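You operate a simulated robot arm through the tools that you are given. There is no shell and no other tool. Be economical: measure what you need, move in short steps, check, and stop when the job is done.

You are at the controls of a simulated two-armed robot. One attempt, no reset.

Task
Gauge the shirt that lies beside the chest gauge and mark its size.
Fine: take the block of the size that the screen shows and set it on the shirt's print; the shirt stays on the bed of the chest gauge, the gauge slider ends drawn back, the other blocks stay.

It is judged by the outcome, as a careful person would: the job done as asked, and still so three seconds after it is handed in. It fails if anything else is knocked over, pushed out of place, dropped, spilled or broken. Flat cloth is picked up by pressing the open fingertips on it (5 to 10 N) and closing them slowly along it; thin cloth reads only 2 to 8 mm in the jaws.

Robot
Two 7-joint arms with two-finger parallel grippers on one trunk, on a base that drives. Base frame: it is fixed to the floor where the robot stands at the start and does not move with it; the origin is under the middle of the robot, x ahead of it, y to its left, z up; the surface under the hand at the start is at about z = 900. Readings come in mm, degrees, newtons and seconds.
The left shoulder is at the start at [50, 161, 1098], the right one opposite. With the tool pointing down near the work surface each hand reaches from about 220 to 680 mm from the robot's upright axis, wherever it stands, measured 20 degrees to its own side. Places, roughly: bed of the chest gauge [400, 200, 900]; beige shirt (22x16x8 cm) [500, -100, 900]; chest gauge [500, 200, 900]; gauge slider [500, 100, 900]. Payload 3.43 kg a hand.
The TCP of each hand is the grasp point between the finger pads, 30 mm short of the fingertips. In the tool frame z runs along the fingers and y along their closing line. The gripper opens to 94 mm. The fingers are 28 mm wide and 10 mm thick; the gripper's body (50 by 96 mm) begins 55 mm behind the TCP.
Orientation is that of the tool frame in the base frame, as [roll, pitch, yaw] about the fixed x, y, z axes, in that order (R = Rz(yaw) Ry(pitch) Rx(roll)). With the fingers straight down and closing along the base's y, the tool's x points along the base's -x, its y along +y and its z along -z.

Tools
- The arms move only by the tool drive_tool. It takes "left_motion", "right_motion" or both (then of equal length, played together; a hand with none holds still); each is text: rows parted by semicolons, each of 6 numbers parted by spaces: the shift along the tool's x, y, z in mm, then the turn, a rotation vector about the tool's x, y, z in degrees. In form: dx dy dz wx wy wz; .... A call has 1 to 12 rows; each row is the pose to reach, as a shift and turn from the pose commanded when the call began, along the tool's axes at that moment. "left_gripper" and "right_gripper" are, for a hand that has rows, the gripper command, from -1 (fully open) to 1 (shut), values between in proportion, set as the call begins (left out, the last holds). Each row takes 0.2 s and may step no farther than 50 mm and 8.6 degrees from the row before; otherwise, or with a gripper value out of range, the whole call is refused. Where a pose cannot be reached the arm comes as near as it can. A force on the tool above 40 N (or 10 N above the force at the start of the call, whichever is more), or a blocked arm, ends the call early, and 0.2 s more pass. Each finger travels about 45 mm/s and halts on what it meets, pressing with about 22 N; the grip force reading is that of the motor and also rises with nothing between the fingers. The clock runs only during rows and for 0.2 s after the last one: add rows that repeat a pose to give the fingers time. The reply holds the time, the measured pose of the TCP, the force on the tool along the base axes, the opening and the grip force, in the units named above and with some noise, with the torque about the TCP (base axes, N m) and any sound that the robot's microphone picked up, and new pictures: "pictures" is both (left out), scene, wrist or none (wrist: the cameras of the hands that moved).
- Cameras (640 x 400 px; columns grow to the right, rows downward): "scene" is now at [132.4, -8.6, 1231]; the picture's right is [-0.11, -0.99, 0.00], its down [-0.49, 0.06, -0.87] and it looks along [0.87, -0.10, -0.49] (base axes); focal length 214 px, centre (320, 200). "left" rides on the left gripper at [76, -14, -102] in its tool frame; the picture's right is [0.18, 0.98, 0.00], its down [-0.75, 0.14, -0.64] and it looks along [-0.63, 0.12, 0.77] (tool axes); focal length 243 px, centre (320, 200). "right" rides on the right gripper at [76, 14, -102] in its tool frame; the picture's right is [-0.18, 0.98, 0.00], its down [-0.75, -0.14, -0.64] and it looks along [-0.63, -0.12, 0.77] (tool axes); focal length 243 px, centre (320, 200). There is no depth. A picture from a camera that has moved, and an enlarged one, comes with that camera's place and axes in the base frame and with its lens.
- slide_trunk(by): slides the trunk up (or, below 0, down) by that many mm; the arms and the scene camera ride with it, the base frame stays. It gives what a move gives, with no picture.
- base_move(legs): drives the robot by 1 to 6 legs, each [ahead, left, turn to the left] in mm, mm and degrees, along the robot's own axes; the way and the turn of a leg run together, so that a leg with both is an arc; at most 1500 mm and 180 degrees a leg. The arms and the cameras ride along, it lands a little off, and it stops where it bumps. It gives what a move gives, and a new picture of the scene camera.
- turn_head(pan, tilt): turns the head with the scene camera to pan (to the left, within 80 degrees either way) and tilt (down, from -29 to 69), counted from straight ahead of the robot. It gives what a move gives, and a new picture of the scene camera.
- zoom(camera, box): a new picture of the part [left, top, right, bottom] of that camera's present view, enlarged. It takes no simulated time.
- finish_job(): hands the job in; it is judged then, once.

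Go step by step. Nothing tells you exact positions but the pictures and the camera data: compare them with the known pose of the tool, close in by small moves and look again before you grip or let go. The budget is 120 turns and 260 pictures, counting those below and the enlarged ones. Unless the task says otherwise, let go and move clear before handing in, and close with one line.

The tools are called after "Call:" as a command line: name --argument value ..., lists and objects as JSON in quotes. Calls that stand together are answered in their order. drive_tool: Moves the arms, as the interface text tells. Its arguments: {"type":"object","properties":{"left_motion":{"type":"string"},"left_gripper":{"type":"number"},"right_motion":{"type":"string"},"right_gripper":{"type":"number"},"pictures":{"type":"string","enum":["both","scene","wrist","none"]}},"required":[]} The other tools are called the same way: slide_trunk (by) slides the trunk up or down; base_move (legs) drives the base; turn_head (pan, tilt) turns the head that bears the scene camera; zoom (camera, box) takes an enlarged picture of a part of a camera's view; finish_job () hands the job in.

At the start:

```text
time: 0.0
left_ee_pos: [459.5, 113.7, 1105.3]
left_orientation: [180.0, 0.0, -179.8]
left_ft_force: [0.7, -1.2, 0.7]
left_torque: [0.0, 0.03, 0.04]
left_finger_gap: 93.9
left_grasp_force: 0.1
right_ee_pos: [371.1, -175.4, 1117.9]
right_orientation: [179.9, 0.0, 180.0]
right_ft_force: [-0.4, 0.6, 0.5]
right_torque: [0.01, -0.03, -0.02]
right_finger_gap: 94.0
right_grasp_force: 0.0
trunk travel left (down, up): [-125.0, 142.0]
robot x, y, heading: [-1.0, -5.2, -0.3]
head pan, tilt: [-6.5, 29.4]
```

scene: 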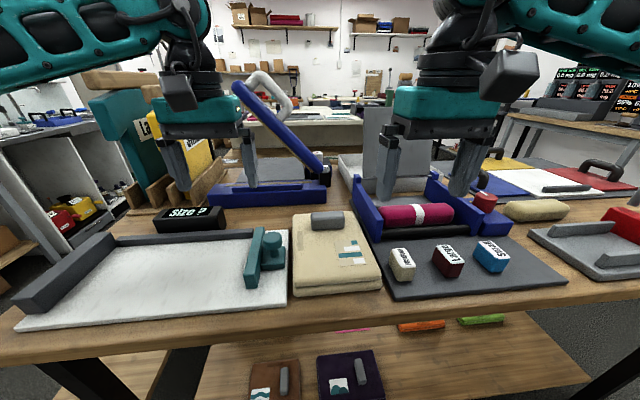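
right: 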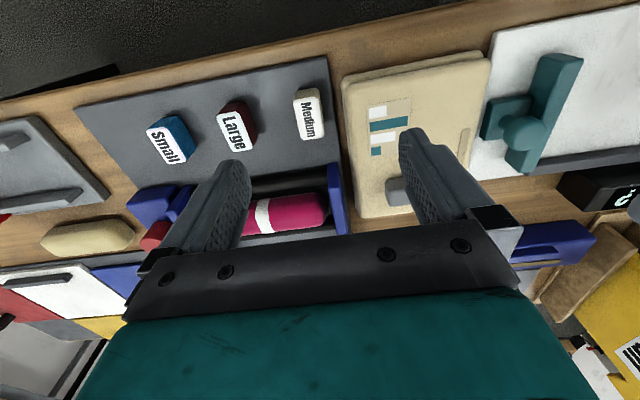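
left: 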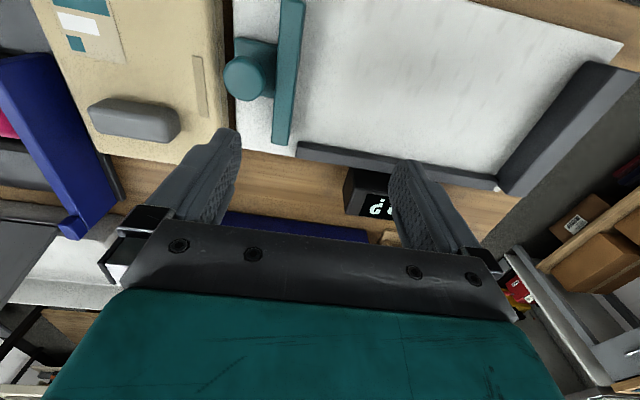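

I see the white gauge bed with the teal slider at its right side, the beige folded shirt beside it with a grey tab, and three size blocks on a dark mat. I'll zoom to look closer.

Call:
zoom --camera "scene" --box '[0, 190, 320, 390]'

Call:
zoom --camera "scene" --box '[240, 170, 600, 395]'

Call:
zoom --camera "left" --box '[0, 0, 640, 260]'

```text
2.00 times, centred on (160, 290) of scene
camera zoom: at [132.4, -8.6, 1231.0], right [-0.11, -0.99, 0.0], down [-0.49, 0.06, -0.87], along [0.87, -0.1, -0.49], focal length 429 px, centre (640, 20)
```

zoom: 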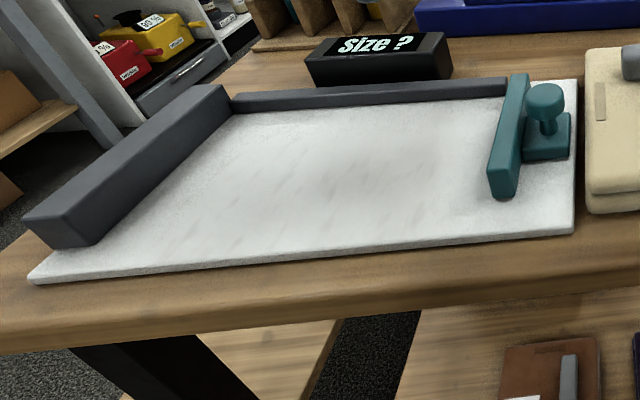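

```text
1.78 times, centred on (420, 282) of scene
camera zoom: at [132.4, -8.6, 1231.0], right [-0.11, -0.99, 0.0], down [-0.49, 0.06, -0.87], along [0.87, -0.1, -0.49], focal length 381 px, centre (142, 53)
```

zoom: 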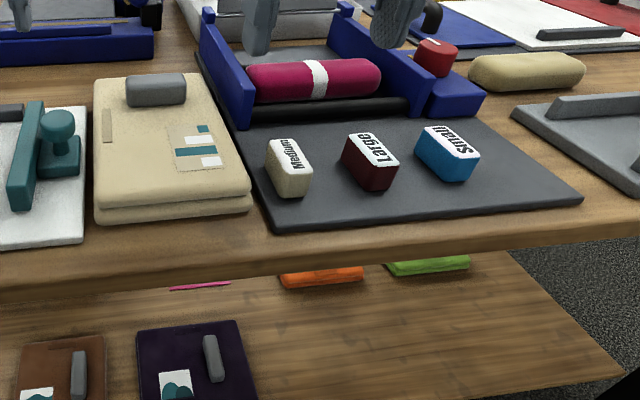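

```text
1.00 times, centred on (320, 130) of left (not enlarged: the box is as wide or as high as the picture)
camera zoom: at [382.8, 100.9, 1208.8], right [-0.19, 0.98, 0.0], down [0.75, 0.14, 0.64], along [0.63, 0.12, -0.77], focal length 243 px, centre (320, 270)
```

zoom: 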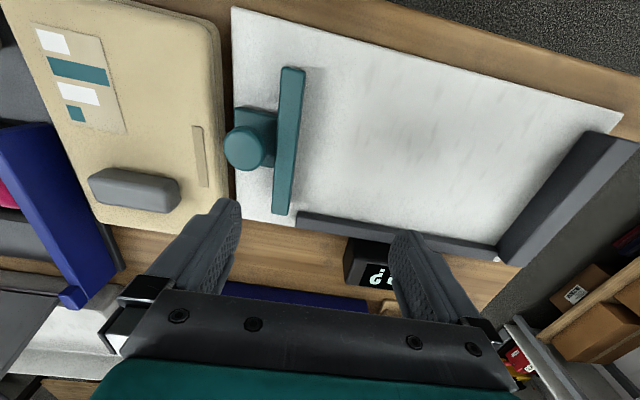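

The shirt seems to lie about x 380–590, y −150…5, with a grey block at its far end that may serve as a grip. I'll tilt the head down for a better look at the print and the geometry.

Call:
turn_head --pan 0 --tilt 55

Call:
zoom --camera "left" --box '[0, 0, 320, 200]'

Call:
zoom --camera "right" --box '[300, 30, 620, 230]'

```text
time: 0.9
left_ee_pos: [458.8, 115.0, 1106.2]
left_orientation: [-179.9, 0.0, -180.0]
left_ft_force: [-0.1, -0.4, -0.5]
left_torque: [0.0, 0.0, 0.0]
left_finger_gap: 93.9
left_grasp_force: 0.0
right_ee_pos: [370.5, -174.1, 1119.8]
right_orientation: [-180.0, 0.0, 180.0]
right_ft_force: [0.2, 0.1, 0.0]
right_torque: [0.01, -0.01, -0.02]
right_finger_gap: 94.0
right_grasp_force: 0.0
trunk travel left (down, up): [-125.0, 142.0]
robot x, y, heading: [1.4, 3.4, -0.2]
head pan, tilt: [0.0, 55.0]
camera scene: at [114.4, 1.6, 1194.1], right [0.0, -1.0, 0.0], down [-0.82, 0.0, -0.57], along [0.57, 0.0, -0.82], focal length 214 px, centre (320, 200)
```

scene: 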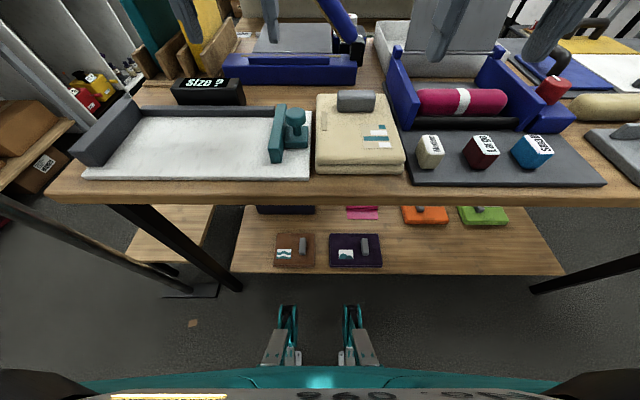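

```text
2.00 times, centred on (160, 100) of left
camera zoom: at [382.8, 100.9, 1208.8], right [-0.18, 0.98, 0.0], down [0.75, 0.14, 0.64], along [0.63, 0.12, -0.77], focal length 485 px, centre (640, 400)
```

zoom: 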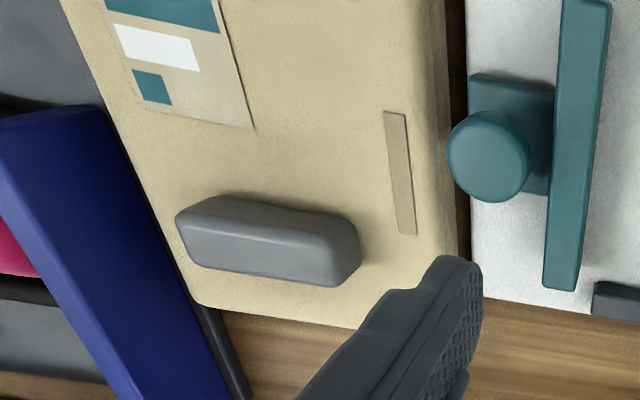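

```text
2.00 times, centred on (460, 130) of right
camera zoom: at [295.4, -159.4, 1222.4], right [0.18, 0.98, 0.0], down [0.75, -0.14, 0.64], along [0.63, -0.12, -0.77], focal length 485 px, centre (40, 340)
```

zoom: 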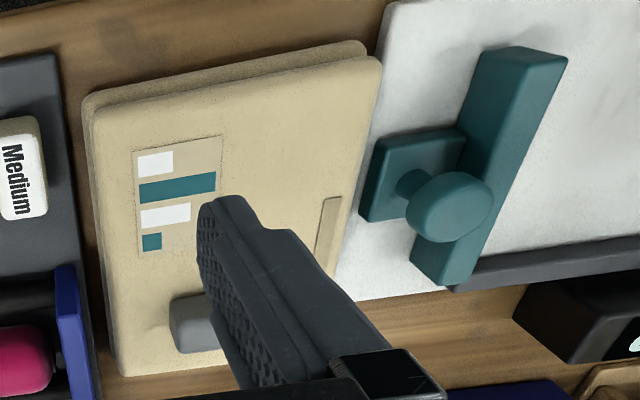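

The print looks like a bar chart turned a quarter, so the shirt may lie rotated. I'll compare with the other shirts on the shelf below and look at the gauge for marks.

Call:
zoom --camera "scene" --box '[230, 190, 510, 290]'

Call:
zoom --camera "scene" --box '[60, 70, 420, 210]'

```text
2.29 times, centred on (370, 240) of scene
camera zoom: at [114.4, 1.6, 1194.1], right [0.0, -1.0, 0.0], down [-0.82, 0.0, -0.57], along [0.57, 0.0, -0.82], focal length 490 px, centre (206, 109)
```

zoom: 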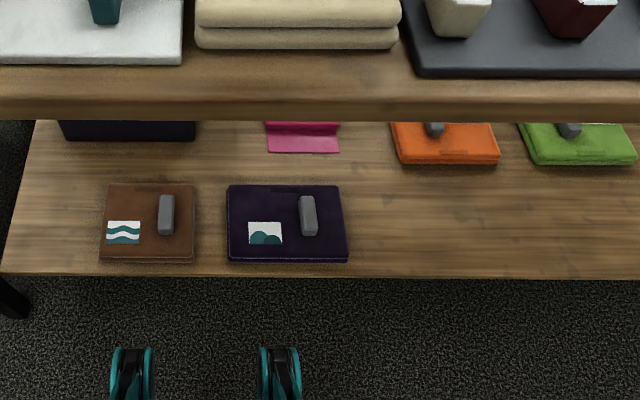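

```text
1.78 times, centred on (240, 140) of scene
camera zoom: at [114.4, 1.6, 1194.1], right [0.0, -1.0, 0.0], down [-0.82, 0.0, -0.57], along [0.57, 0.0, -0.82], focal length 381 px, centre (462, 307)
```

zoom: 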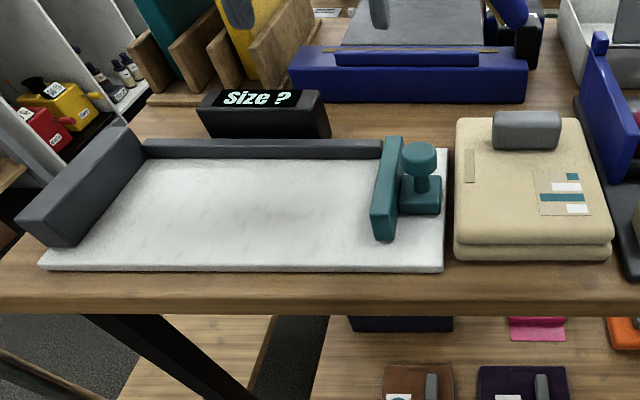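

The shelf shirts show the print upright with the chest (long side) across and the neck strip at the top, so this shirt lies a quarter-turn off and must be turned clockwise by 90° to be gauged across its chest. I'll move the right hand aside and bring the left hand above the grey handle (about [500, −58, 980]), turned so that it closes along x.

Call:
drive_tool --left_motion "-4 -16 0 0 0 -8.2; -8 -32 0 0 0 -16.4; -12 -48 0 0 0 -24.6; -16 -64 0 0 0 -32.8; -20 -80 0 0 0 -41; -24 -96 0 0 0 -49.2; -28 -112 0 0 0 -57.4; -32 -128 0 0 0 -65.6; -36 -144 0 0 0 -73.8; -40 -160 0 0 0 -82; -41 -172 0 0 0 -90; -41 -172 0 0 0 -90" --right_motion "0 -25 0 0 0 0; 0 -50 0 0 0 0; 0 -75 0 0 0 0; 0 -100 0 0 0 0; 0 -125 0 0 0 0; 0 -150 0 0 0 0; 0 -165 0 0 0 0; 0 -165 0 0 0 0; 0 -165 0 0 0 0; 0 -165 0 0 0 0; 0 -165 0 0 0 0; 0 -165 0 0 0 0" --pictures "both"

```text
time: 3.5
left_ee_pos: [499.5, -58.7, 1104.9]
left_orientation: [-180.0, 0.0, -89.7]
left_ft_force: [0.2, -0.3, 0.1]
left_torque: [-0.03, -0.01, 0.0]
left_finger_gap: 93.9
left_grasp_force: 0.2
right_ee_pos: [370.9, -339.3, 1120.0]
right_orientation: [-180.0, 0.1, -180.0]
right_ft_force: [0.7, -0.4, 0.1]
right_torque: [-0.01, 0.01, -0.02]
right_finger_gap: 93.9
right_grasp_force: 0.0
trunk travel left (down, up): [-125.0, 142.0]
robot x, y, heading: [-2.5, 1.2, -0.0]
head pan, tilt: [0.0, 55.0]
camera scene: at [114.4, 1.7, 1194.0], right [0.0, -1.0, 0.0], down [-0.82, 0.0, -0.57], along [0.57, 0.0, -0.82], focal length 214 px, centre (320, 200)
camera right: at [295.0, -324.0, 1223.2], right [0.18, 0.98, 0.0], down [0.75, -0.14, 0.64], along [0.63, -0.12, -0.77], focal length 243 px, centre (320, 200)
camera left: at [514.4, -133.2, 1209.0], right [-0.98, -0.19, 0.0], down [-0.14, 0.75, 0.64], along [-0.12, 0.63, -0.77], focal length 243 px, centre (320, 200)
```

scene: 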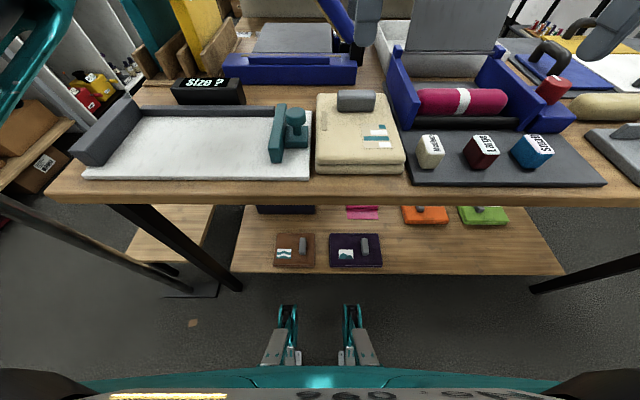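
right: 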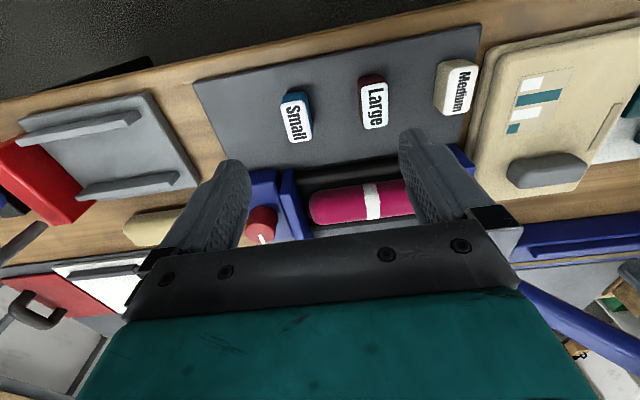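
left: 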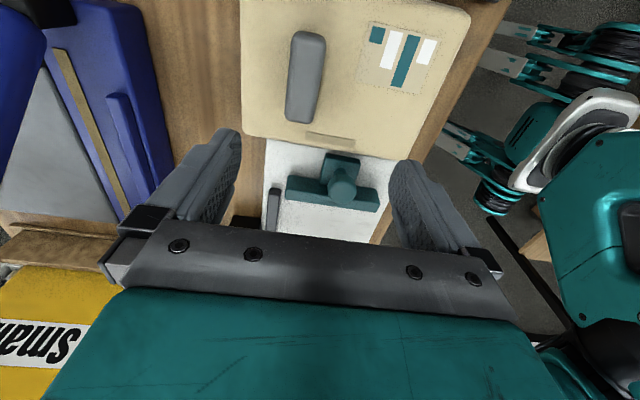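

The handle lies about [511, −74] with its length along y, right where the open fingers can straddle it. I shift over it and go down partway (tips still about 40 mm above it).

Call:
drive_tool --left_motion "8 -5 25 0 0 0; 16 -11 50 0 0 0; 16 -11 75 0 0 0; 16 -11 75 0 0 0" --pictures "both"

Call:
zoom --camera "scene" --box '[270, 60, 450, 190]'

```text
time: 4.5
left_ee_pos: [512.7, -74.6, 1031.2]
left_orientation: [-179.9, 0.0, -89.9]
left_ft_force: [-0.2, 0.4, -0.1]
left_torque: [0.02, -0.01, -0.02]
left_finger_gap: 93.5
left_grasp_force: 0.1
right_ee_pos: [370.0, -339.5, 1118.7]
right_orientation: [-180.0, 0.0, -180.0]
right_ft_force: [-0.1, 0.0, -0.7]
right_torque: [0.0, 0.0, 0.02]
right_finger_gap: 94.2
right_grasp_force: 0.0
trunk travel left (down, up): [-125.0, 142.0]
robot x, y, heading: [-1.1, 1.1, 0.2]
head pan, tilt: [0.0, 55.0]
camera scene: at [114.4, 1.6, 1194.0], right [0.0, -1.0, 0.0], down [-0.82, 0.0, -0.57], along [0.57, 0.0, -0.82], focal length 214 px, centre (320, 200)
camera left: at [526.5, -149.6, 1134.7], right [-0.98, -0.19, 0.0], down [-0.14, 0.75, 0.64], along [-0.12, 0.63, -0.77], focal length 243 px, centre (320, 200)
```

scene: 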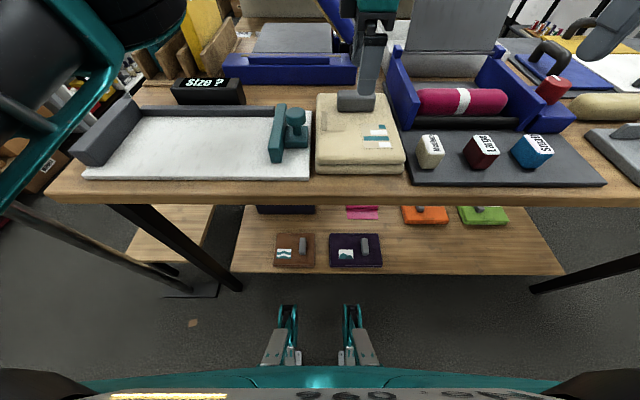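
left: 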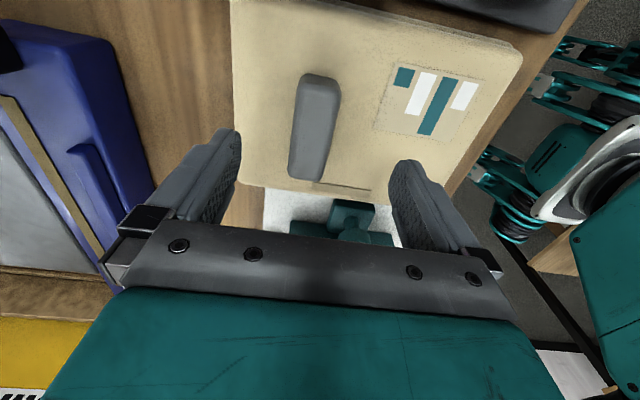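

```text
3.08 times, centred on (360, 125) of scene
camera zoom: at [114.4, 1.6, 1194.0], right [0.0, -1.0, 0.0], down [-0.82, 0.0, -0.57], along [0.57, 0.0, -0.82], focal length 660 px, centre (197, 431)
```

zoom: 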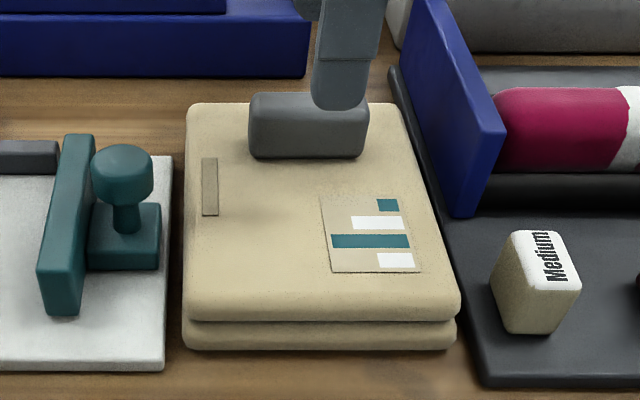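

Triangulating gives handle top z≈948, centre [515, −76]; the fingers are well aligned. I go down to TCP z≈958 (tips about 928) and close.

Call:
drive_tool --left_motion "1 -2 25 0 0 0; 1 -2 50 0 0 0; 1 -2 65 0 0 0; 1 -2 73 0 0 0; 1 -2 73 0 0 0" --pictures "wrist"

Call:
zoom --camera "scene" --box '[270, 60, 450, 190]'

```text
time: 5.5
left_ee_pos: [513.1, -73.8, 969.2]
left_orientation: [-179.7, -0.6, -89.9]
left_ft_force: [-4.6, 3.4, 16.0]
left_torque: [0.31, 0.95, -0.09]
left_finger_gap: 93.9
left_grasp_force: 0.1
right_ee_pos: [370.3, -337.6, 1120.5]
right_orientation: [-180.0, 0.1, 180.0]
right_ft_force: [0.9, 0.1, 0.0]
right_torque: [-0.03, 0.02, -0.01]
right_finger_gap: 93.9
right_grasp_force: 0.1
trunk travel left (down, up): [-125.0, 142.0]
robot x, y, heading: [1.9, -0.5, 0.0]
head pan, tilt: [0.0, 55.0]
stopped in row 4 (left hand): the force on the tool passed its limit at 47 N (the readings are from after the stop); the commanded pose is now the measured one
camera left: at [526.8, -148.7, 1074.5], right [-0.98, -0.19, 0.0], down [-0.15, 0.76, 0.63], along [-0.12, 0.62, -0.77], focal length 243 px, centre (320, 200)
```

left: 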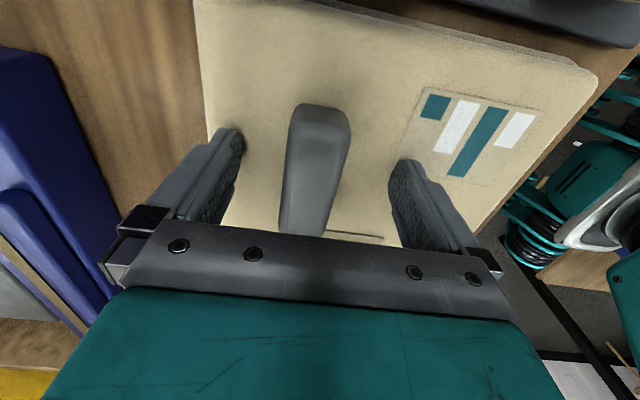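

```text
3.08 times, centred on (360, 125) of scene
camera zoom: at [113.5, 2.0, 1194.2], right [0.0, -1.0, 0.0], down [-0.82, 0.0, -0.57], along [0.57, 0.0, -0.82], focal length 660 px, centre (197, 431)
```

zoom: 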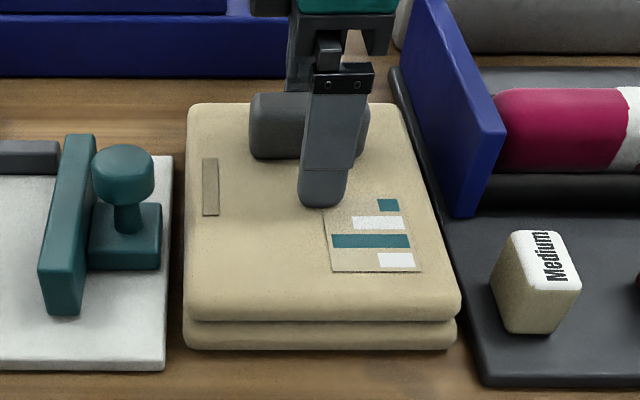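

The fingertips rest on the shirt top (z≈939) astride the handle. I lift 3 mm, shift 5 mm toward +y and close.

Call:
drive_tool --left_motion "0 0 -4 0 0 0; -5 0 -4 0 0 0" --pictures "none"

Call:
drive_tool --left_motion "0 0 0 0 0 0; 0 0 0 0 0 0; 0 0 0 0 0 0; 0 0 0 0 0 0; 0 0 0 0 0 0; 0 0 0 0 0 0" --left_gripper 1 --pictures "wrist"

```text
time: 6.1
left_ee_pos: [514.0, -69.7, 971.9]
left_orientation: [-179.6, -0.5, -89.9]
left_ft_force: [-0.6, -0.4, 0.1]
left_torque: [-0.02, -0.03, 0.01]
left_finger_gap: 93.8
left_grasp_force: 0.1
right_ee_pos: [370.4, -339.1, 1118.3]
right_orientation: [-180.0, 0.0, -180.0]
right_ft_force: [0.9, 0.6, 0.1]
right_torque: [-0.02, 0.04, 0.03]
right_finger_gap: 94.1
right_grasp_force: 0.0
trunk travel left (down, up): [-125.0, 142.0]
robot x, y, heading: [-1.2, 0.3, 0.0]
head pan, tilt: [0.0, 55.0]
```

```text
time: 7.5
left_ee_pos: [513.2, -70.2, 971.0]
left_orientation: [-179.7, -0.5, -89.9]
left_ft_force: [0.0, 0.2, 0.4]
left_torque: [0.01, 0.0, 0.0]
left_finger_gap: 34.3
left_grasp_force: 21.7
right_ee_pos: [370.7, -338.9, 1119.9]
right_orientation: [-180.0, 0.0, 180.0]
right_ft_force: [0.8, 0.2, -0.2]
right_torque: [-0.03, 0.01, 0.01]
right_finger_gap: 93.8
right_grasp_force: 0.0
trunk travel left (down, up): [-125.0, 142.0]
robot x, y, heading: [1.5, 1.2, 0.1]
head pan, tilt: [0.0, 55.0]
camera left: at [527.8, -145.1, 1075.3], right [-0.98, -0.19, 0.0], down [-0.15, 0.76, 0.64], along [-0.11, 0.62, -0.77], focal length 243 px, centre (320, 200)
```

left: 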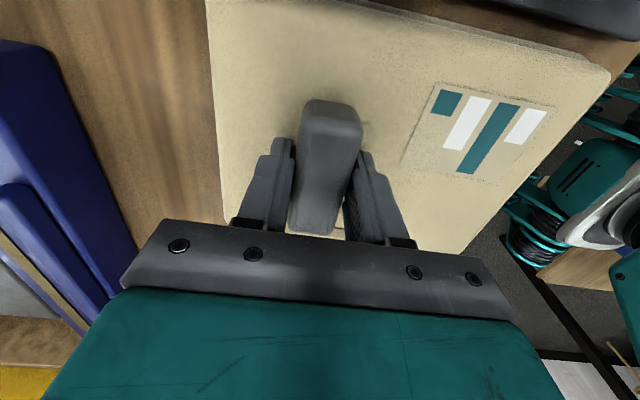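

The handle is gripped at 34 mm. I lift slowly by 40 mm and check.

Call:
drive_tool --left_motion "0 0 -8 0 0 0; 0 0 -18 0 0 0; 0 0 -30 0 0 0; 0 0 -45 0 0 0; 0 0 -60 0 0 0; 0 0 -60 0 0 0" --pictures "both"

```text
time: 8.9
left_ee_pos: [513.3, -70.0, 1032.0]
left_orientation: [-179.7, -0.5, -89.9]
left_ft_force: [0.4, -0.4, -1.3]
left_torque: [0.0, -0.1, 0.03]
left_finger_gap: 33.8
left_grasp_force: 21.7
right_ee_pos: [369.3, -339.0, 1118.6]
right_orientation: [-180.0, 0.0, 179.9]
right_ft_force: [-0.1, -0.5, -0.1]
right_torque: [0.03, 0.02, -0.06]
right_finger_gap: 94.2
right_grasp_force: 0.0
trunk travel left (down, up): [-125.0, 142.0]
robot x, y, heading: [-0.3, -0.7, -0.2]
head pan, tilt: [0.0, 55.0]
camera scene: at [114.6, 1.6, 1194.0], right [0.0, -1.0, 0.0], down [-0.82, 0.0, -0.57], along [0.57, 0.0, -0.82], focal length 214 px, centre (320, 200)
camera left: at [526.6, -144.2, 1136.8], right [-0.98, -0.19, 0.0], down [-0.15, 0.76, 0.64], along [-0.11, 0.62, -0.77], focal length 243 px, centre (320, 200)
```

scene: 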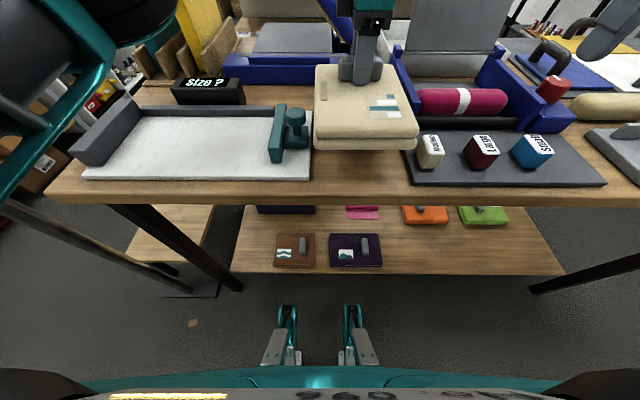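
left: 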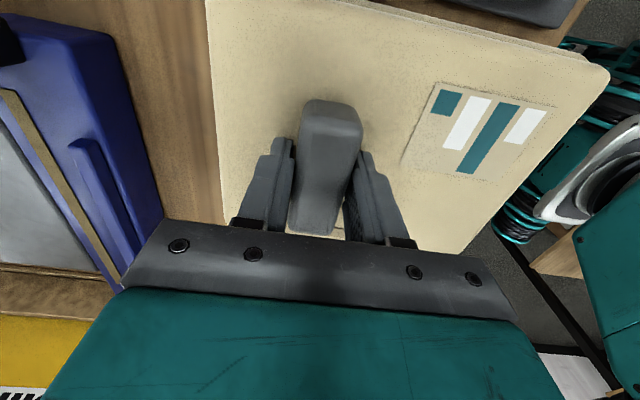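

The shirt hangs level and light in the grip. I carry it above the bed, turning it 90° clockwise, to about TCP [462, 248, 1080].

Call:
drive_tool --left_motion "0 0 -25 0 0 0; -20 2 -48 0 0 5; -52 8 -48 0 0 13.5; -84 13 -48 0 0 22; -116 18 -48 0 0 30.5; -148 24 -48 0 0 39; -180 30 -48 0 0 47.5; -212 36 -48 0 0 56; -244 42 -48 0 0 64.5; -276 48 -48 0 0 73; -308 51 -48 0 0 81.5; -318 51 -48 0 0 90" --pictures "none"

Call:
drive_tool --left_motion "0 0 0 0 0 0; 0 0 0 0 0 0" --pictures "both"

```text
time: 11.5
left_ee_pos: [463.7, 249.5, 1075.9]
left_orientation: [-179.5, 0.3, -180.0]
left_ft_force: [-0.3, 0.4, -1.2]
left_torque: [-0.06, 0.0, -0.01]
left_finger_gap: 34.1
left_grasp_force: 21.9
right_ee_pos: [370.5, -338.8, 1118.8]
right_orientation: [179.9, 0.1, 180.0]
right_ft_force: [0.9, 0.2, 0.0]
right_torque: [0.01, 0.01, 0.01]
right_finger_gap: 93.9
right_grasp_force: 0.1
trunk travel left (down, up): [-125.0, 142.0]
robot x, y, heading: [1.2, -1.5, 0.0]
head pan, tilt: [0.0, 55.0]
```

```text
time: 12.1
left_ee_pos: [463.1, 250.9, 1076.6]
left_orientation: [-179.5, 0.3, -179.9]
left_ft_force: [-0.5, -0.1, -1.2]
left_torque: [-0.06, -0.03, 0.03]
left_finger_gap: 33.9
left_grasp_force: 21.7
right_ee_pos: [370.2, -339.4, 1120.6]
right_orientation: [180.0, 0.0, 180.0]
right_ft_force: [0.3, 0.9, 0.4]
right_torque: [0.01, -0.03, 0.02]
right_finger_gap: 94.1
right_grasp_force: 0.0
trunk travel left (down, up): [-125.0, 142.0]
robot x, y, heading: [0.3, 3.5, -0.1]
head pan, tilt: [0.0, 55.0]
camera scene: at [114.6, 1.7, 1194.0], right [0.0, -1.0, 0.0], down [-0.82, 0.0, -0.57], along [0.57, 0.0, -0.82], focal length 214 px, centre (320, 200)
camera left: at [386.4, 237.2, 1179.3], right [-0.19, 0.98, -0.01], down [0.75, 0.15, 0.65], along [0.64, 0.11, -0.76], focal length 243 px, centre (320, 200)
```

scene: 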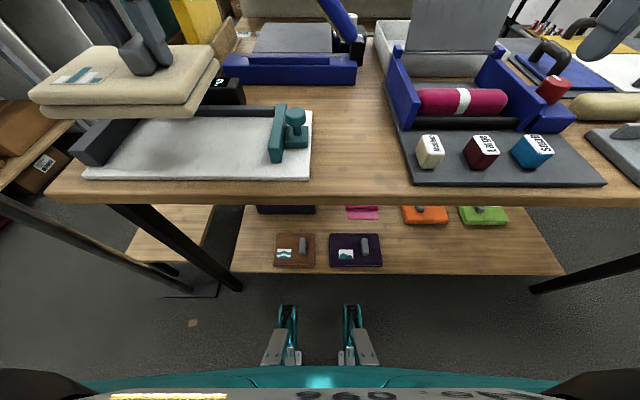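
left: 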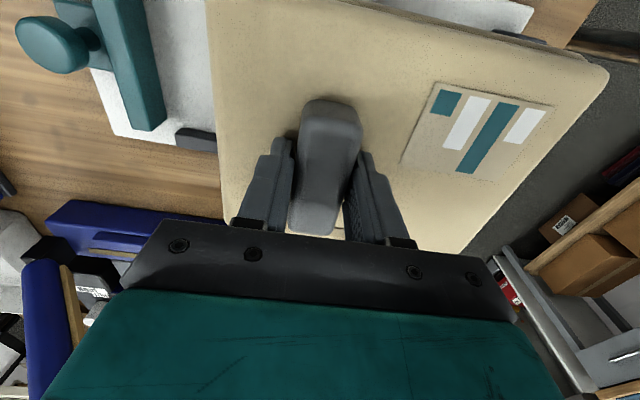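

The shirt is turned upright above the bed. I move it to clear both fences (TCP about [447, 238]) and lower to about 25 mm above the bed, then look.

Call:
drive_tool --left_motion "8 -6 20 0 0 0; 16 -12 40 0 0 0; 16 -12 60 0 0 0; 16 -12 66 0 0 0; 16 -12 66 0 0 0" --pictures "both"

Call:
zoom --camera "scene" --box '[20, 40, 340, 220]'

```text
time: 13.3
left_ee_pos: [446.8, 235.7, 1009.1]
left_orientation: [-179.5, 0.4, -179.9]
left_ft_force: [1.2, -0.1, -1.6]
left_torque: [-0.04, 0.0, 0.0]
left_finger_gap: 34.1
left_grasp_force: 21.8
right_ee_pos: [371.1, -339.2, 1119.7]
right_orientation: [180.0, 0.0, 180.0]
right_ft_force: [0.0, 0.4, 0.1]
right_torque: [0.01, -0.01, -0.02]
right_finger_gap: 93.8
right_grasp_force: 0.0
trunk travel left (down, up): [-125.0, 142.0]
robot x, y, heading: [2.8, 1.8, -0.2]
head pan, tilt: [0.0, 55.0]
camera scene: at [114.5, 1.7, 1194.0], right [0.0, -1.0, 0.0], down [-0.82, 0.0, -0.57], along [0.57, 0.0, -0.82], focal length 214 px, centre (320, 200)
camera left: at [370.0, 223.3, 1112.5], right [-0.19, 0.98, -0.01], down [0.75, 0.15, 0.65], along [0.64, 0.11, -0.76], focal length 243 px, centre (320, 200)
```

scene: 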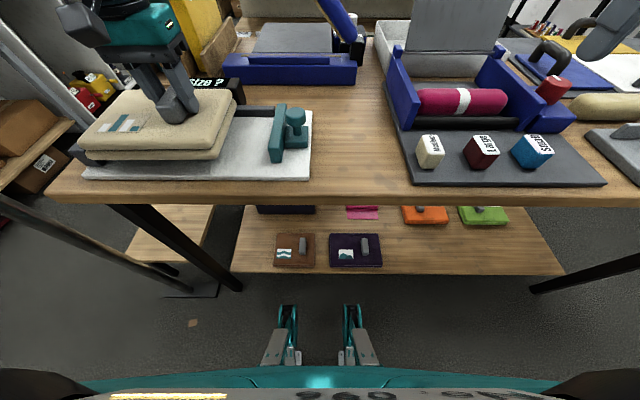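
left: 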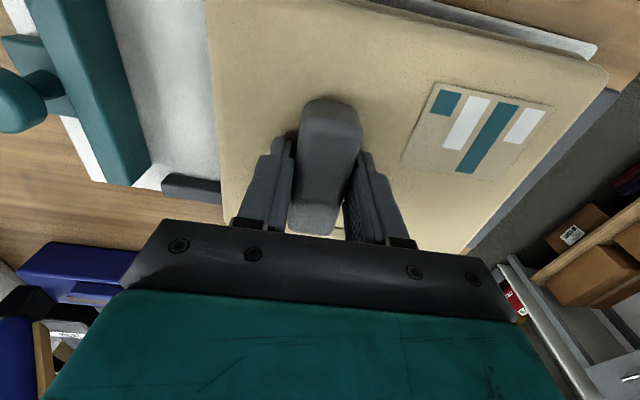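

```text
2.00 times, centred on (180, 130) of scene
camera zoom: at [114.5, 1.7, 1194.0], right [0.0, -1.0, 0.0], down [-0.82, 0.0, -0.57], along [0.57, 0.0, -0.82], focal length 429 px, centre (600, 340)
```

zoom: 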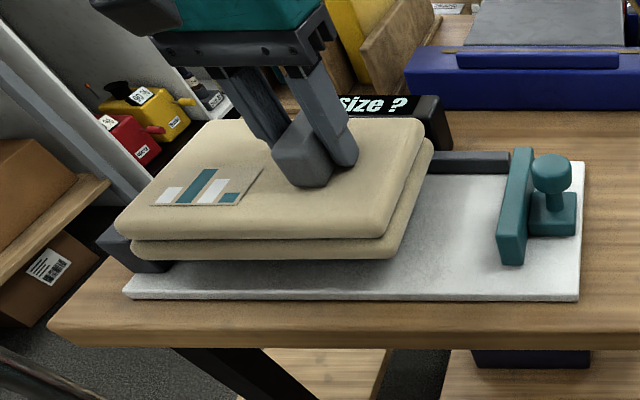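

There is about 20 mm of room to the left fence. I lower to just above the bed.

Call:
drive_tool --left_motion "0 0 10 0 0 0; 0 0 18 0 0 0; 0 0 23 0 0 0; 0 0 23 0 0 0" --pictures "both"

Call:
zoom --camera "scene" --box '[20, 40, 340, 220]'

```text
time: 14.3
left_ee_pos: [447.3, 236.7, 986.2]
left_orientation: [-179.5, 0.3, -180.0]
left_ft_force: [0.8, 0.4, -1.9]
left_torque: [-0.09, 0.02, 0.01]
left_finger_gap: 34.3
left_grasp_force: 21.7
right_ee_pos: [370.1, -339.5, 1120.1]
right_orientation: [179.9, 0.0, -180.0]
right_ft_force: [-0.1, -1.0, 0.5]
right_torque: [0.0, 0.01, 0.0]
right_finger_gap: 94.1
right_grasp_force: 0.0
trunk travel left (down, up): [-125.0, 142.0]
robot x, y, heading: [-0.3, -2.0, 0.1]
head pan, tilt: [0.0, 55.0]
camera scene: at [114.6, 1.7, 1194.0], right [0.0, -1.0, 0.0], down [-0.82, 0.0, -0.57], along [0.57, 0.0, -0.82], focal length 214 px, centre (320, 200)
camera left: at [370.2, 223.4, 1089.9], right [-0.19, 0.98, -0.01], down [0.75, 0.15, 0.65], along [0.64, 0.11, -0.76], focal length 243 px, centre (320, 200)
```

scene: 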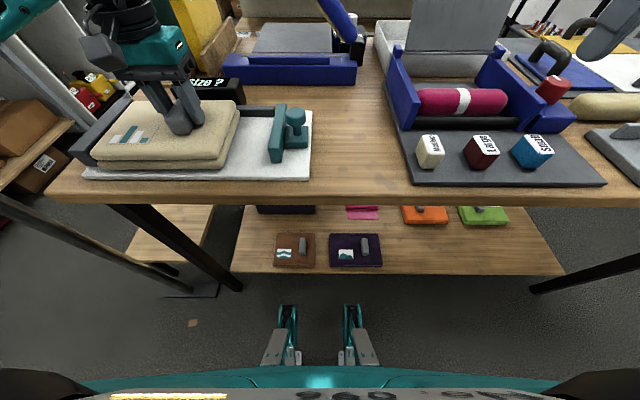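
left: 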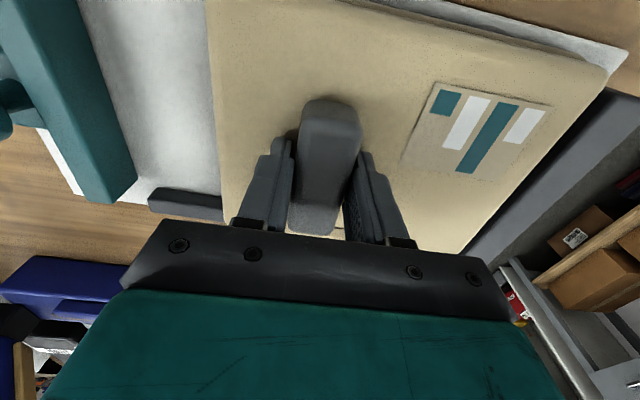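

```text
2.00 times, centred on (180, 130) of scene
camera zoom: at [114.6, 1.7, 1194.0], right [0.0, -1.0, 0.0], down [-0.82, 0.0, -0.57], along [0.57, 0.0, -0.82], focal length 429 px, centre (600, 340)
```

zoom: 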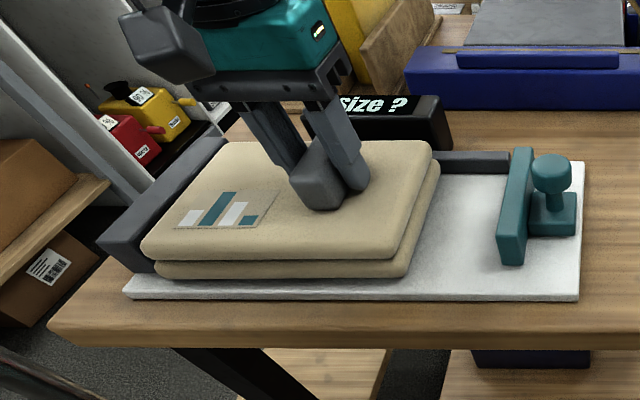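

The shirt is just above the bed, its left edge slightly short of the fence. I slide it +y in small steps and watch the side force.

Call:
drive_tool --left_motion "0 4 0 0 0 0; 0 8 0 0 0 0; 0 12 0 0 0 0; 0 12 0 0 0 0" --pictures "wrist"

```text
time: 15.3
left_ee_pos: [445.9, 242.4, 990.2]
left_orientation: [-179.3, 0.6, 179.5]
left_ft_force: [-6.3, -30.4, 5.6]
left_torque: [-0.22, -0.06, -0.24]
left_finger_gap: 34.4
left_grasp_force: 21.7
right_ee_pos: [369.4, -342.8, 1117.9]
right_orientation: [179.8, 0.1, -180.0]
right_ft_force: [0.4, 0.3, 0.6]
right_torque: [-0.01, -0.02, 0.01]
right_finger_gap: 94.2
right_grasp_force: 0.0
trunk travel left (down, up): [-125.0, 142.0]
robot x, y, heading: [-0.9, 1.2, -0.0]
head pan, tilt: [0.0, 55.0]
camera left: at [368.8, 230.2, 1092.5], right [-0.18, 0.98, -0.01], down [0.75, 0.14, 0.65], along [0.64, 0.11, -0.76], focal length 243 px, centre (320, 200)
```

left: 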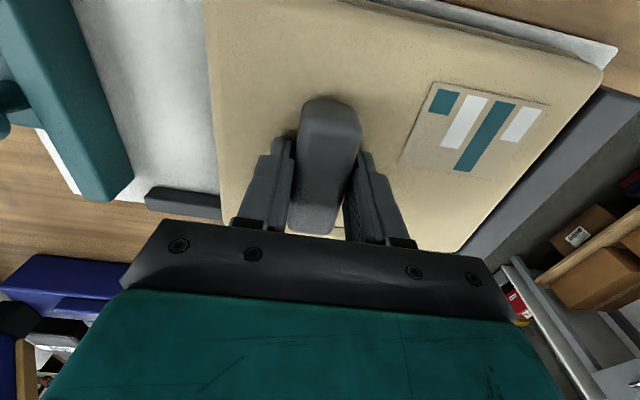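

It touches the fence (30 N side force). I ease back a few mm so the force vanishes, before setting it down.

Call:
drive_tool --left_motion "0 -3 0 0 0 0; 0 -6.5 0 0 0 0; 0 -6.5 0 0 0 0" --pictures "none"

Call:
drive_tool --left_motion "0 0 3 0 0 0; 0 0 6 0 0 0; 0 0 6 0 0 0" --pictures "wrist"

```text
time: 16.1
left_ee_pos: [445.5, 242.2, 986.9]
left_orientation: [-179.7, 0.2, -179.9]
left_ft_force: [-5.4, -12.7, 3.1]
left_torque: [0.07, -0.18, -0.33]
left_finger_gap: 34.4
left_grasp_force: 22.1
right_ee_pos: [369.5, -339.3, 1118.7]
right_orientation: [179.8, 0.2, 179.9]
right_ft_force: [-0.9, -0.8, -0.8]
right_torque: [0.0, 0.01, -0.02]
right_finger_gap: 93.8
right_grasp_force: 0.1
trunk travel left (down, up): [-125.0, 142.0]
robot x, y, heading: [3.8, 1.4, -0.0]
head pan, tilt: [0.0, 55.0]
```

```text
time: 16.9
left_ee_pos: [447.2, 240.7, 983.3]
left_orientation: [-179.6, 0.6, -179.9]
left_ft_force: [4.8, -4.9, 15.6]
left_torque: [0.09, 0.7, -0.22]
left_finger_gap: 34.2
left_grasp_force: 21.8
right_ee_pos: [369.0, -339.7, 1119.3]
right_orientation: [179.9, 0.0, 179.9]
right_ft_force: [-0.9, 0.3, -0.3]
right_torque: [-0.02, 0.03, 0.0]
right_finger_gap: 94.2
right_grasp_force: 0.0
trunk travel left (down, up): [-125.0, 142.0]
robot x, y, heading: [-0.6, -1.3, 0.1]
head pan, tilt: [0.0, 55.0]
camera left: at [369.9, 227.5, 1085.9], right [-0.19, 0.98, -0.01], down [0.75, 0.15, 0.65], along [0.64, 0.12, -0.76], focal length 243 px, centre (320, 200)
```

left: 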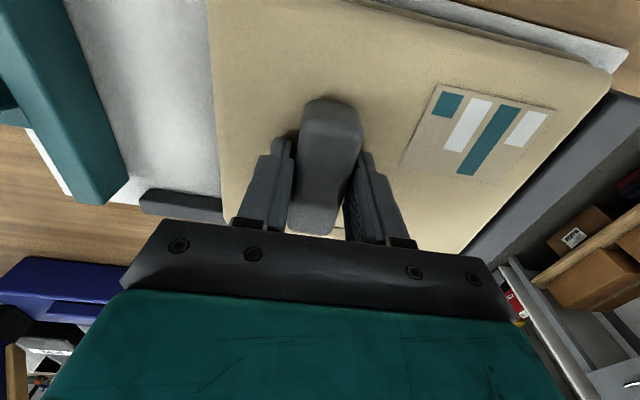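

The shirt rests on the bed against the fence. I let go and rise.

Call:
drive_tool --left_motion "0 0 0 0 0 0; 0 0 0 0 0 0; 0 0 0 0 0 0; 0 0 0 0 0 0; 0 0 0 0 0 0" --left_gripper -0.3 --pictures "none"

Call:
drive_tool --left_motion "0 0 -15 0 0 0; 0 0 -50 0 0 0; 0 0 -90 0 0 0; 0 0 -120 0 0 0; 0 0 -120 0 0 0" --pictures "both"

Call:
zoom --camera "scene" --box '[20, 40, 340, 220]'

```text
time: 18.1
left_ee_pos: [445.5, 239.2, 982.9]
left_orientation: [-179.6, 0.4, -179.9]
left_ft_force: [0.1, -9.8, 10.8]
left_torque: [0.08, 0.13, 0.12]
left_finger_gap: 55.3
left_grasp_force: 0.1
right_ee_pos: [369.9, -339.2, 1118.9]
right_orientation: [179.9, 0.0, 180.0]
right_ft_force: [-0.5, 0.5, 0.2]
right_torque: [0.04, 0.0, 0.03]
right_finger_gap: 94.2
right_grasp_force: 0.1
trunk travel left (down, up): [-125.0, 142.0]
robot x, y, heading: [0.8, 0.2, -0.3]
head pan, tilt: [0.0, 55.0]
```

```text
time: 19.3
left_ee_pos: [446.5, 242.6, 1101.3]
left_orientation: [-179.5, 0.2, -179.9]
left_ft_force: [0.2, 0.5, 0.2]
left_torque: [0.0, 0.0, 0.01]
left_finger_gap: 61.3
left_grasp_force: 0.2
right_ee_pos: [370.3, -339.1, 1119.6]
right_orientation: [-179.9, 0.1, -180.0]
right_ft_force: [0.4, 0.1, -0.6]
right_torque: [0.01, -0.01, 0.01]
right_finger_gap: 94.0
right_grasp_force: 0.1
trunk travel left (down, up): [-125.0, 142.0]
robot x, y, heading: [2.5, 1.4, -0.0]
head pan, tilt: [0.0, 55.0]
camera scene: at [114.5, 1.7, 1194.0], right [0.0, -1.0, 0.0], down [-0.82, 0.0, -0.57], along [0.57, 0.0, -0.82], focal length 214 px, centre (320, 200)
camera left: at [369.2, 230.0, 1205.0], right [-0.19, 0.98, -0.01], down [0.75, 0.15, 0.65], along [0.64, 0.11, -0.76], focal length 243 px, centre (320, 200)
```

scene: 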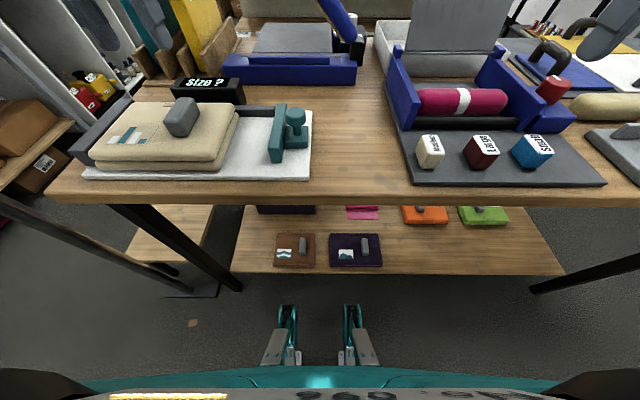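
left: 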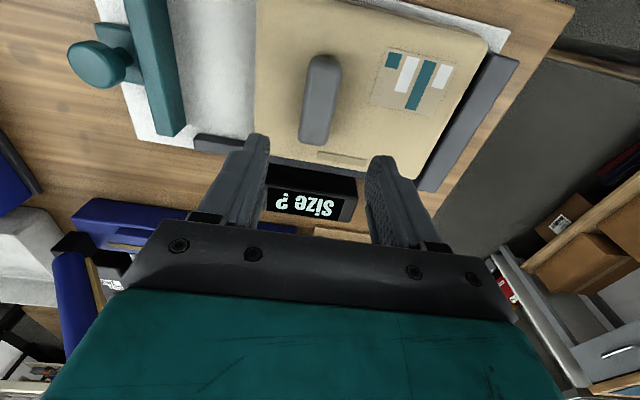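

```text
2.00 times, centred on (180, 130) of scene
camera zoom: at [114.5, 1.7, 1194.0], right [0.0, -1.0, 0.0], down [-0.82, 0.0, -0.57], along [0.57, 0.0, -0.82], focal length 429 px, centre (600, 340)
```

zoom: 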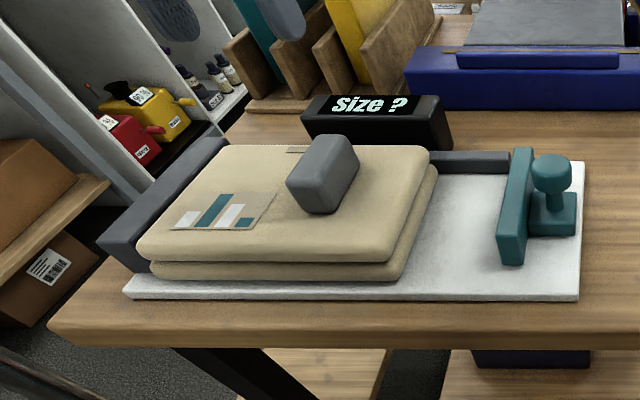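

The shirt lies square on the bed; the screen still reads "Size ?". Next I take the slider by its knob, which I place at about [454, 44, 968], gripping along x. I move over it first.

Call:
drive_tool --left_motion "-1 -18 0 0 0 -8.2; -2 -36 0 0 0 -16.4; -3 -54 0 0 0 -24.6; -4 -72 0 0 0 -32.8; -5 -90 0 0 0 -41; -6 -108 0 0 0 -49.2; -7 -126 0 0 0 -57.4; -8 -144 0 0 0 -65.6; -8 -162 5 0 0 -73.8; -8 -180 20 0 0 -82; -8 -198 40 0 0 -90; -8 -198 40 0 0 -90" --left_gripper -1 --pictures "both"

Call:
zoom --camera "scene" --box '[200, 60, 380, 190]'

```text
time: 21.9
left_ee_pos: [453.4, 44.2, 1062.1]
left_orientation: [-179.7, -0.5, -89.9]
left_ft_force: [-0.3, -0.9, 0.0]
left_torque: [0.01, 0.01, 0.02]
left_finger_gap: 94.1
left_grasp_force: 0.0
right_ee_pos: [370.4, -339.7, 1119.5]
right_orientation: [-180.0, 0.0, -179.9]
right_ft_force: [-0.1, -0.9, 0.1]
right_torque: [-0.01, 0.01, 0.04]
right_finger_gap: 93.9
right_grasp_force: 0.0
trunk travel left (down, up): [-125.0, 142.0]
robot x, y, heading: [-3.6, 3.3, -0.0]
head pan, tilt: [0.0, 55.0]
camera scene: at [114.4, 1.7, 1194.0], right [0.0, -1.0, 0.0], down [-0.82, 0.0, -0.57], along [0.57, 0.0, -0.82], focal length 214 px, centre (320, 200)
camera left: at [468.6, -30.9, 1166.3], right [-0.98, -0.19, 0.0], down [-0.15, 0.76, 0.63], along [-0.12, 0.62, -0.77], focal length 243 px, centre (320, 200)
```

scene: 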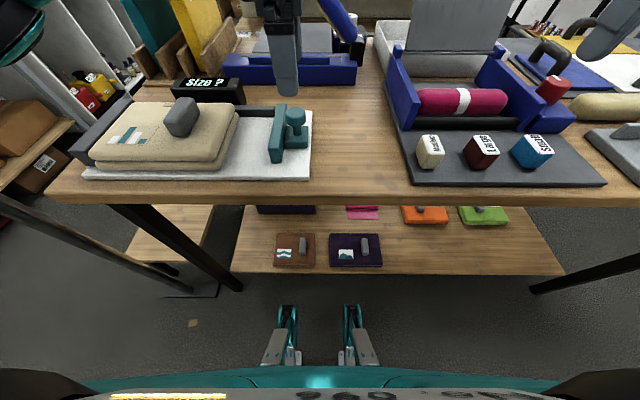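
left: 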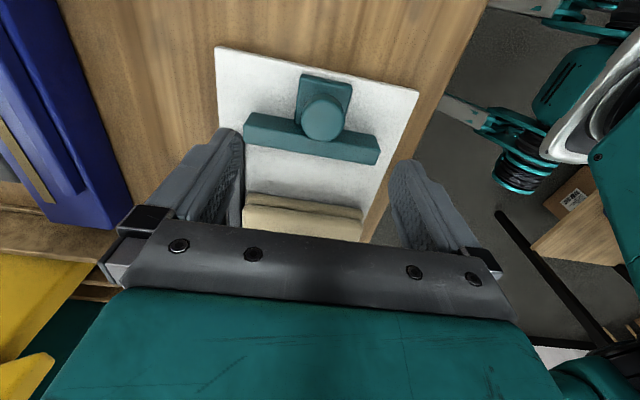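

```text
3.08 times, centred on (290, 125) of scene
camera zoom: at [114.4, 1.7, 1194.0], right [0.0, -1.0, 0.0], down [-0.82, 0.0, -0.57], along [0.57, 0.0, -0.82], focal length 660 px, centre (412, 431)
```

zoom: 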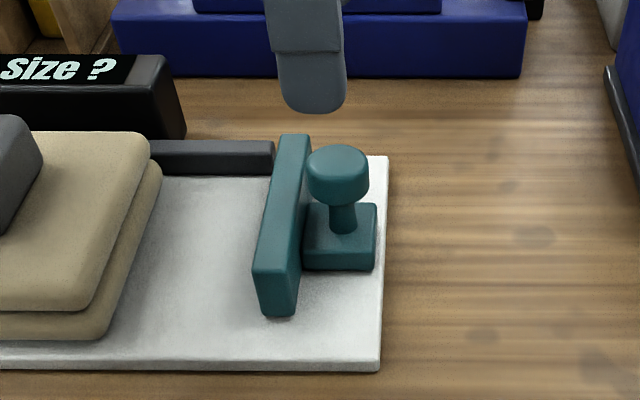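

The knob is centred about [452, 41] with its head about z 945–970. I go down so that the tips flank the head, and look before closing.

Call:
drive_tool --left_motion "3 2 30 0 0 0; 3 2 60 0 0 0; 3 2 80 0 0 0; 3 2 89 0 0 0; 3 2 89 0 0 0" --pictures "wrist"

Call:
zoom --camera "scene" --box '[200, 60, 380, 190]'

```text
time: 23.1
left_ee_pos: [453.6, 39.5, 975.0]
left_orientation: [-179.5, -0.6, -89.8]
left_ft_force: [0.0, -0.9, -0.3]
left_torque: [-0.01, 0.0, -0.01]
left_finger_gap: 94.1
left_grasp_force: 0.0
right_ee_pos: [370.4, -339.0, 1119.4]
right_orientation: [180.0, 0.0, -180.0]
right_ft_force: [-0.7, -0.4, 0.9]
right_torque: [0.01, 0.02, -0.01]
right_finger_gap: 93.9
right_grasp_force: 0.0
trunk travel left (down, up): [-125.0, 142.0]
robot x, y, heading: [-0.9, 1.5, -0.2]
head pan, tilt: [0.0, 55.0]
camera left: at [467.0, -34.3, 1078.8], right [-0.98, -0.19, 0.0], down [-0.15, 0.76, 0.64], along [-0.11, 0.62, -0.77], focal length 243 px, centre (320, 200)
```

left: 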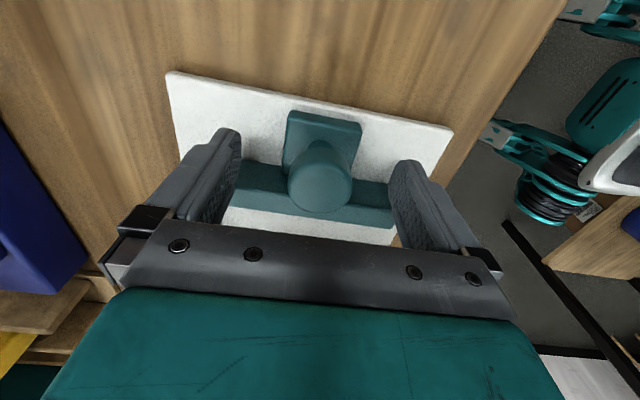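

```text
3.08 times, centred on (290, 125) of scene
camera zoom: at [114.4, 1.6, 1194.0], right [0.0, -1.0, 0.0], down [-0.82, 0.0, -0.57], along [0.57, 0.0, -0.82], focal length 660 px, centre (412, 431)
```

zoom: 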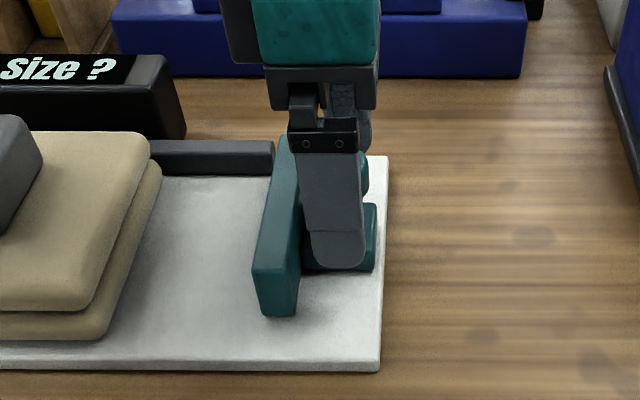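

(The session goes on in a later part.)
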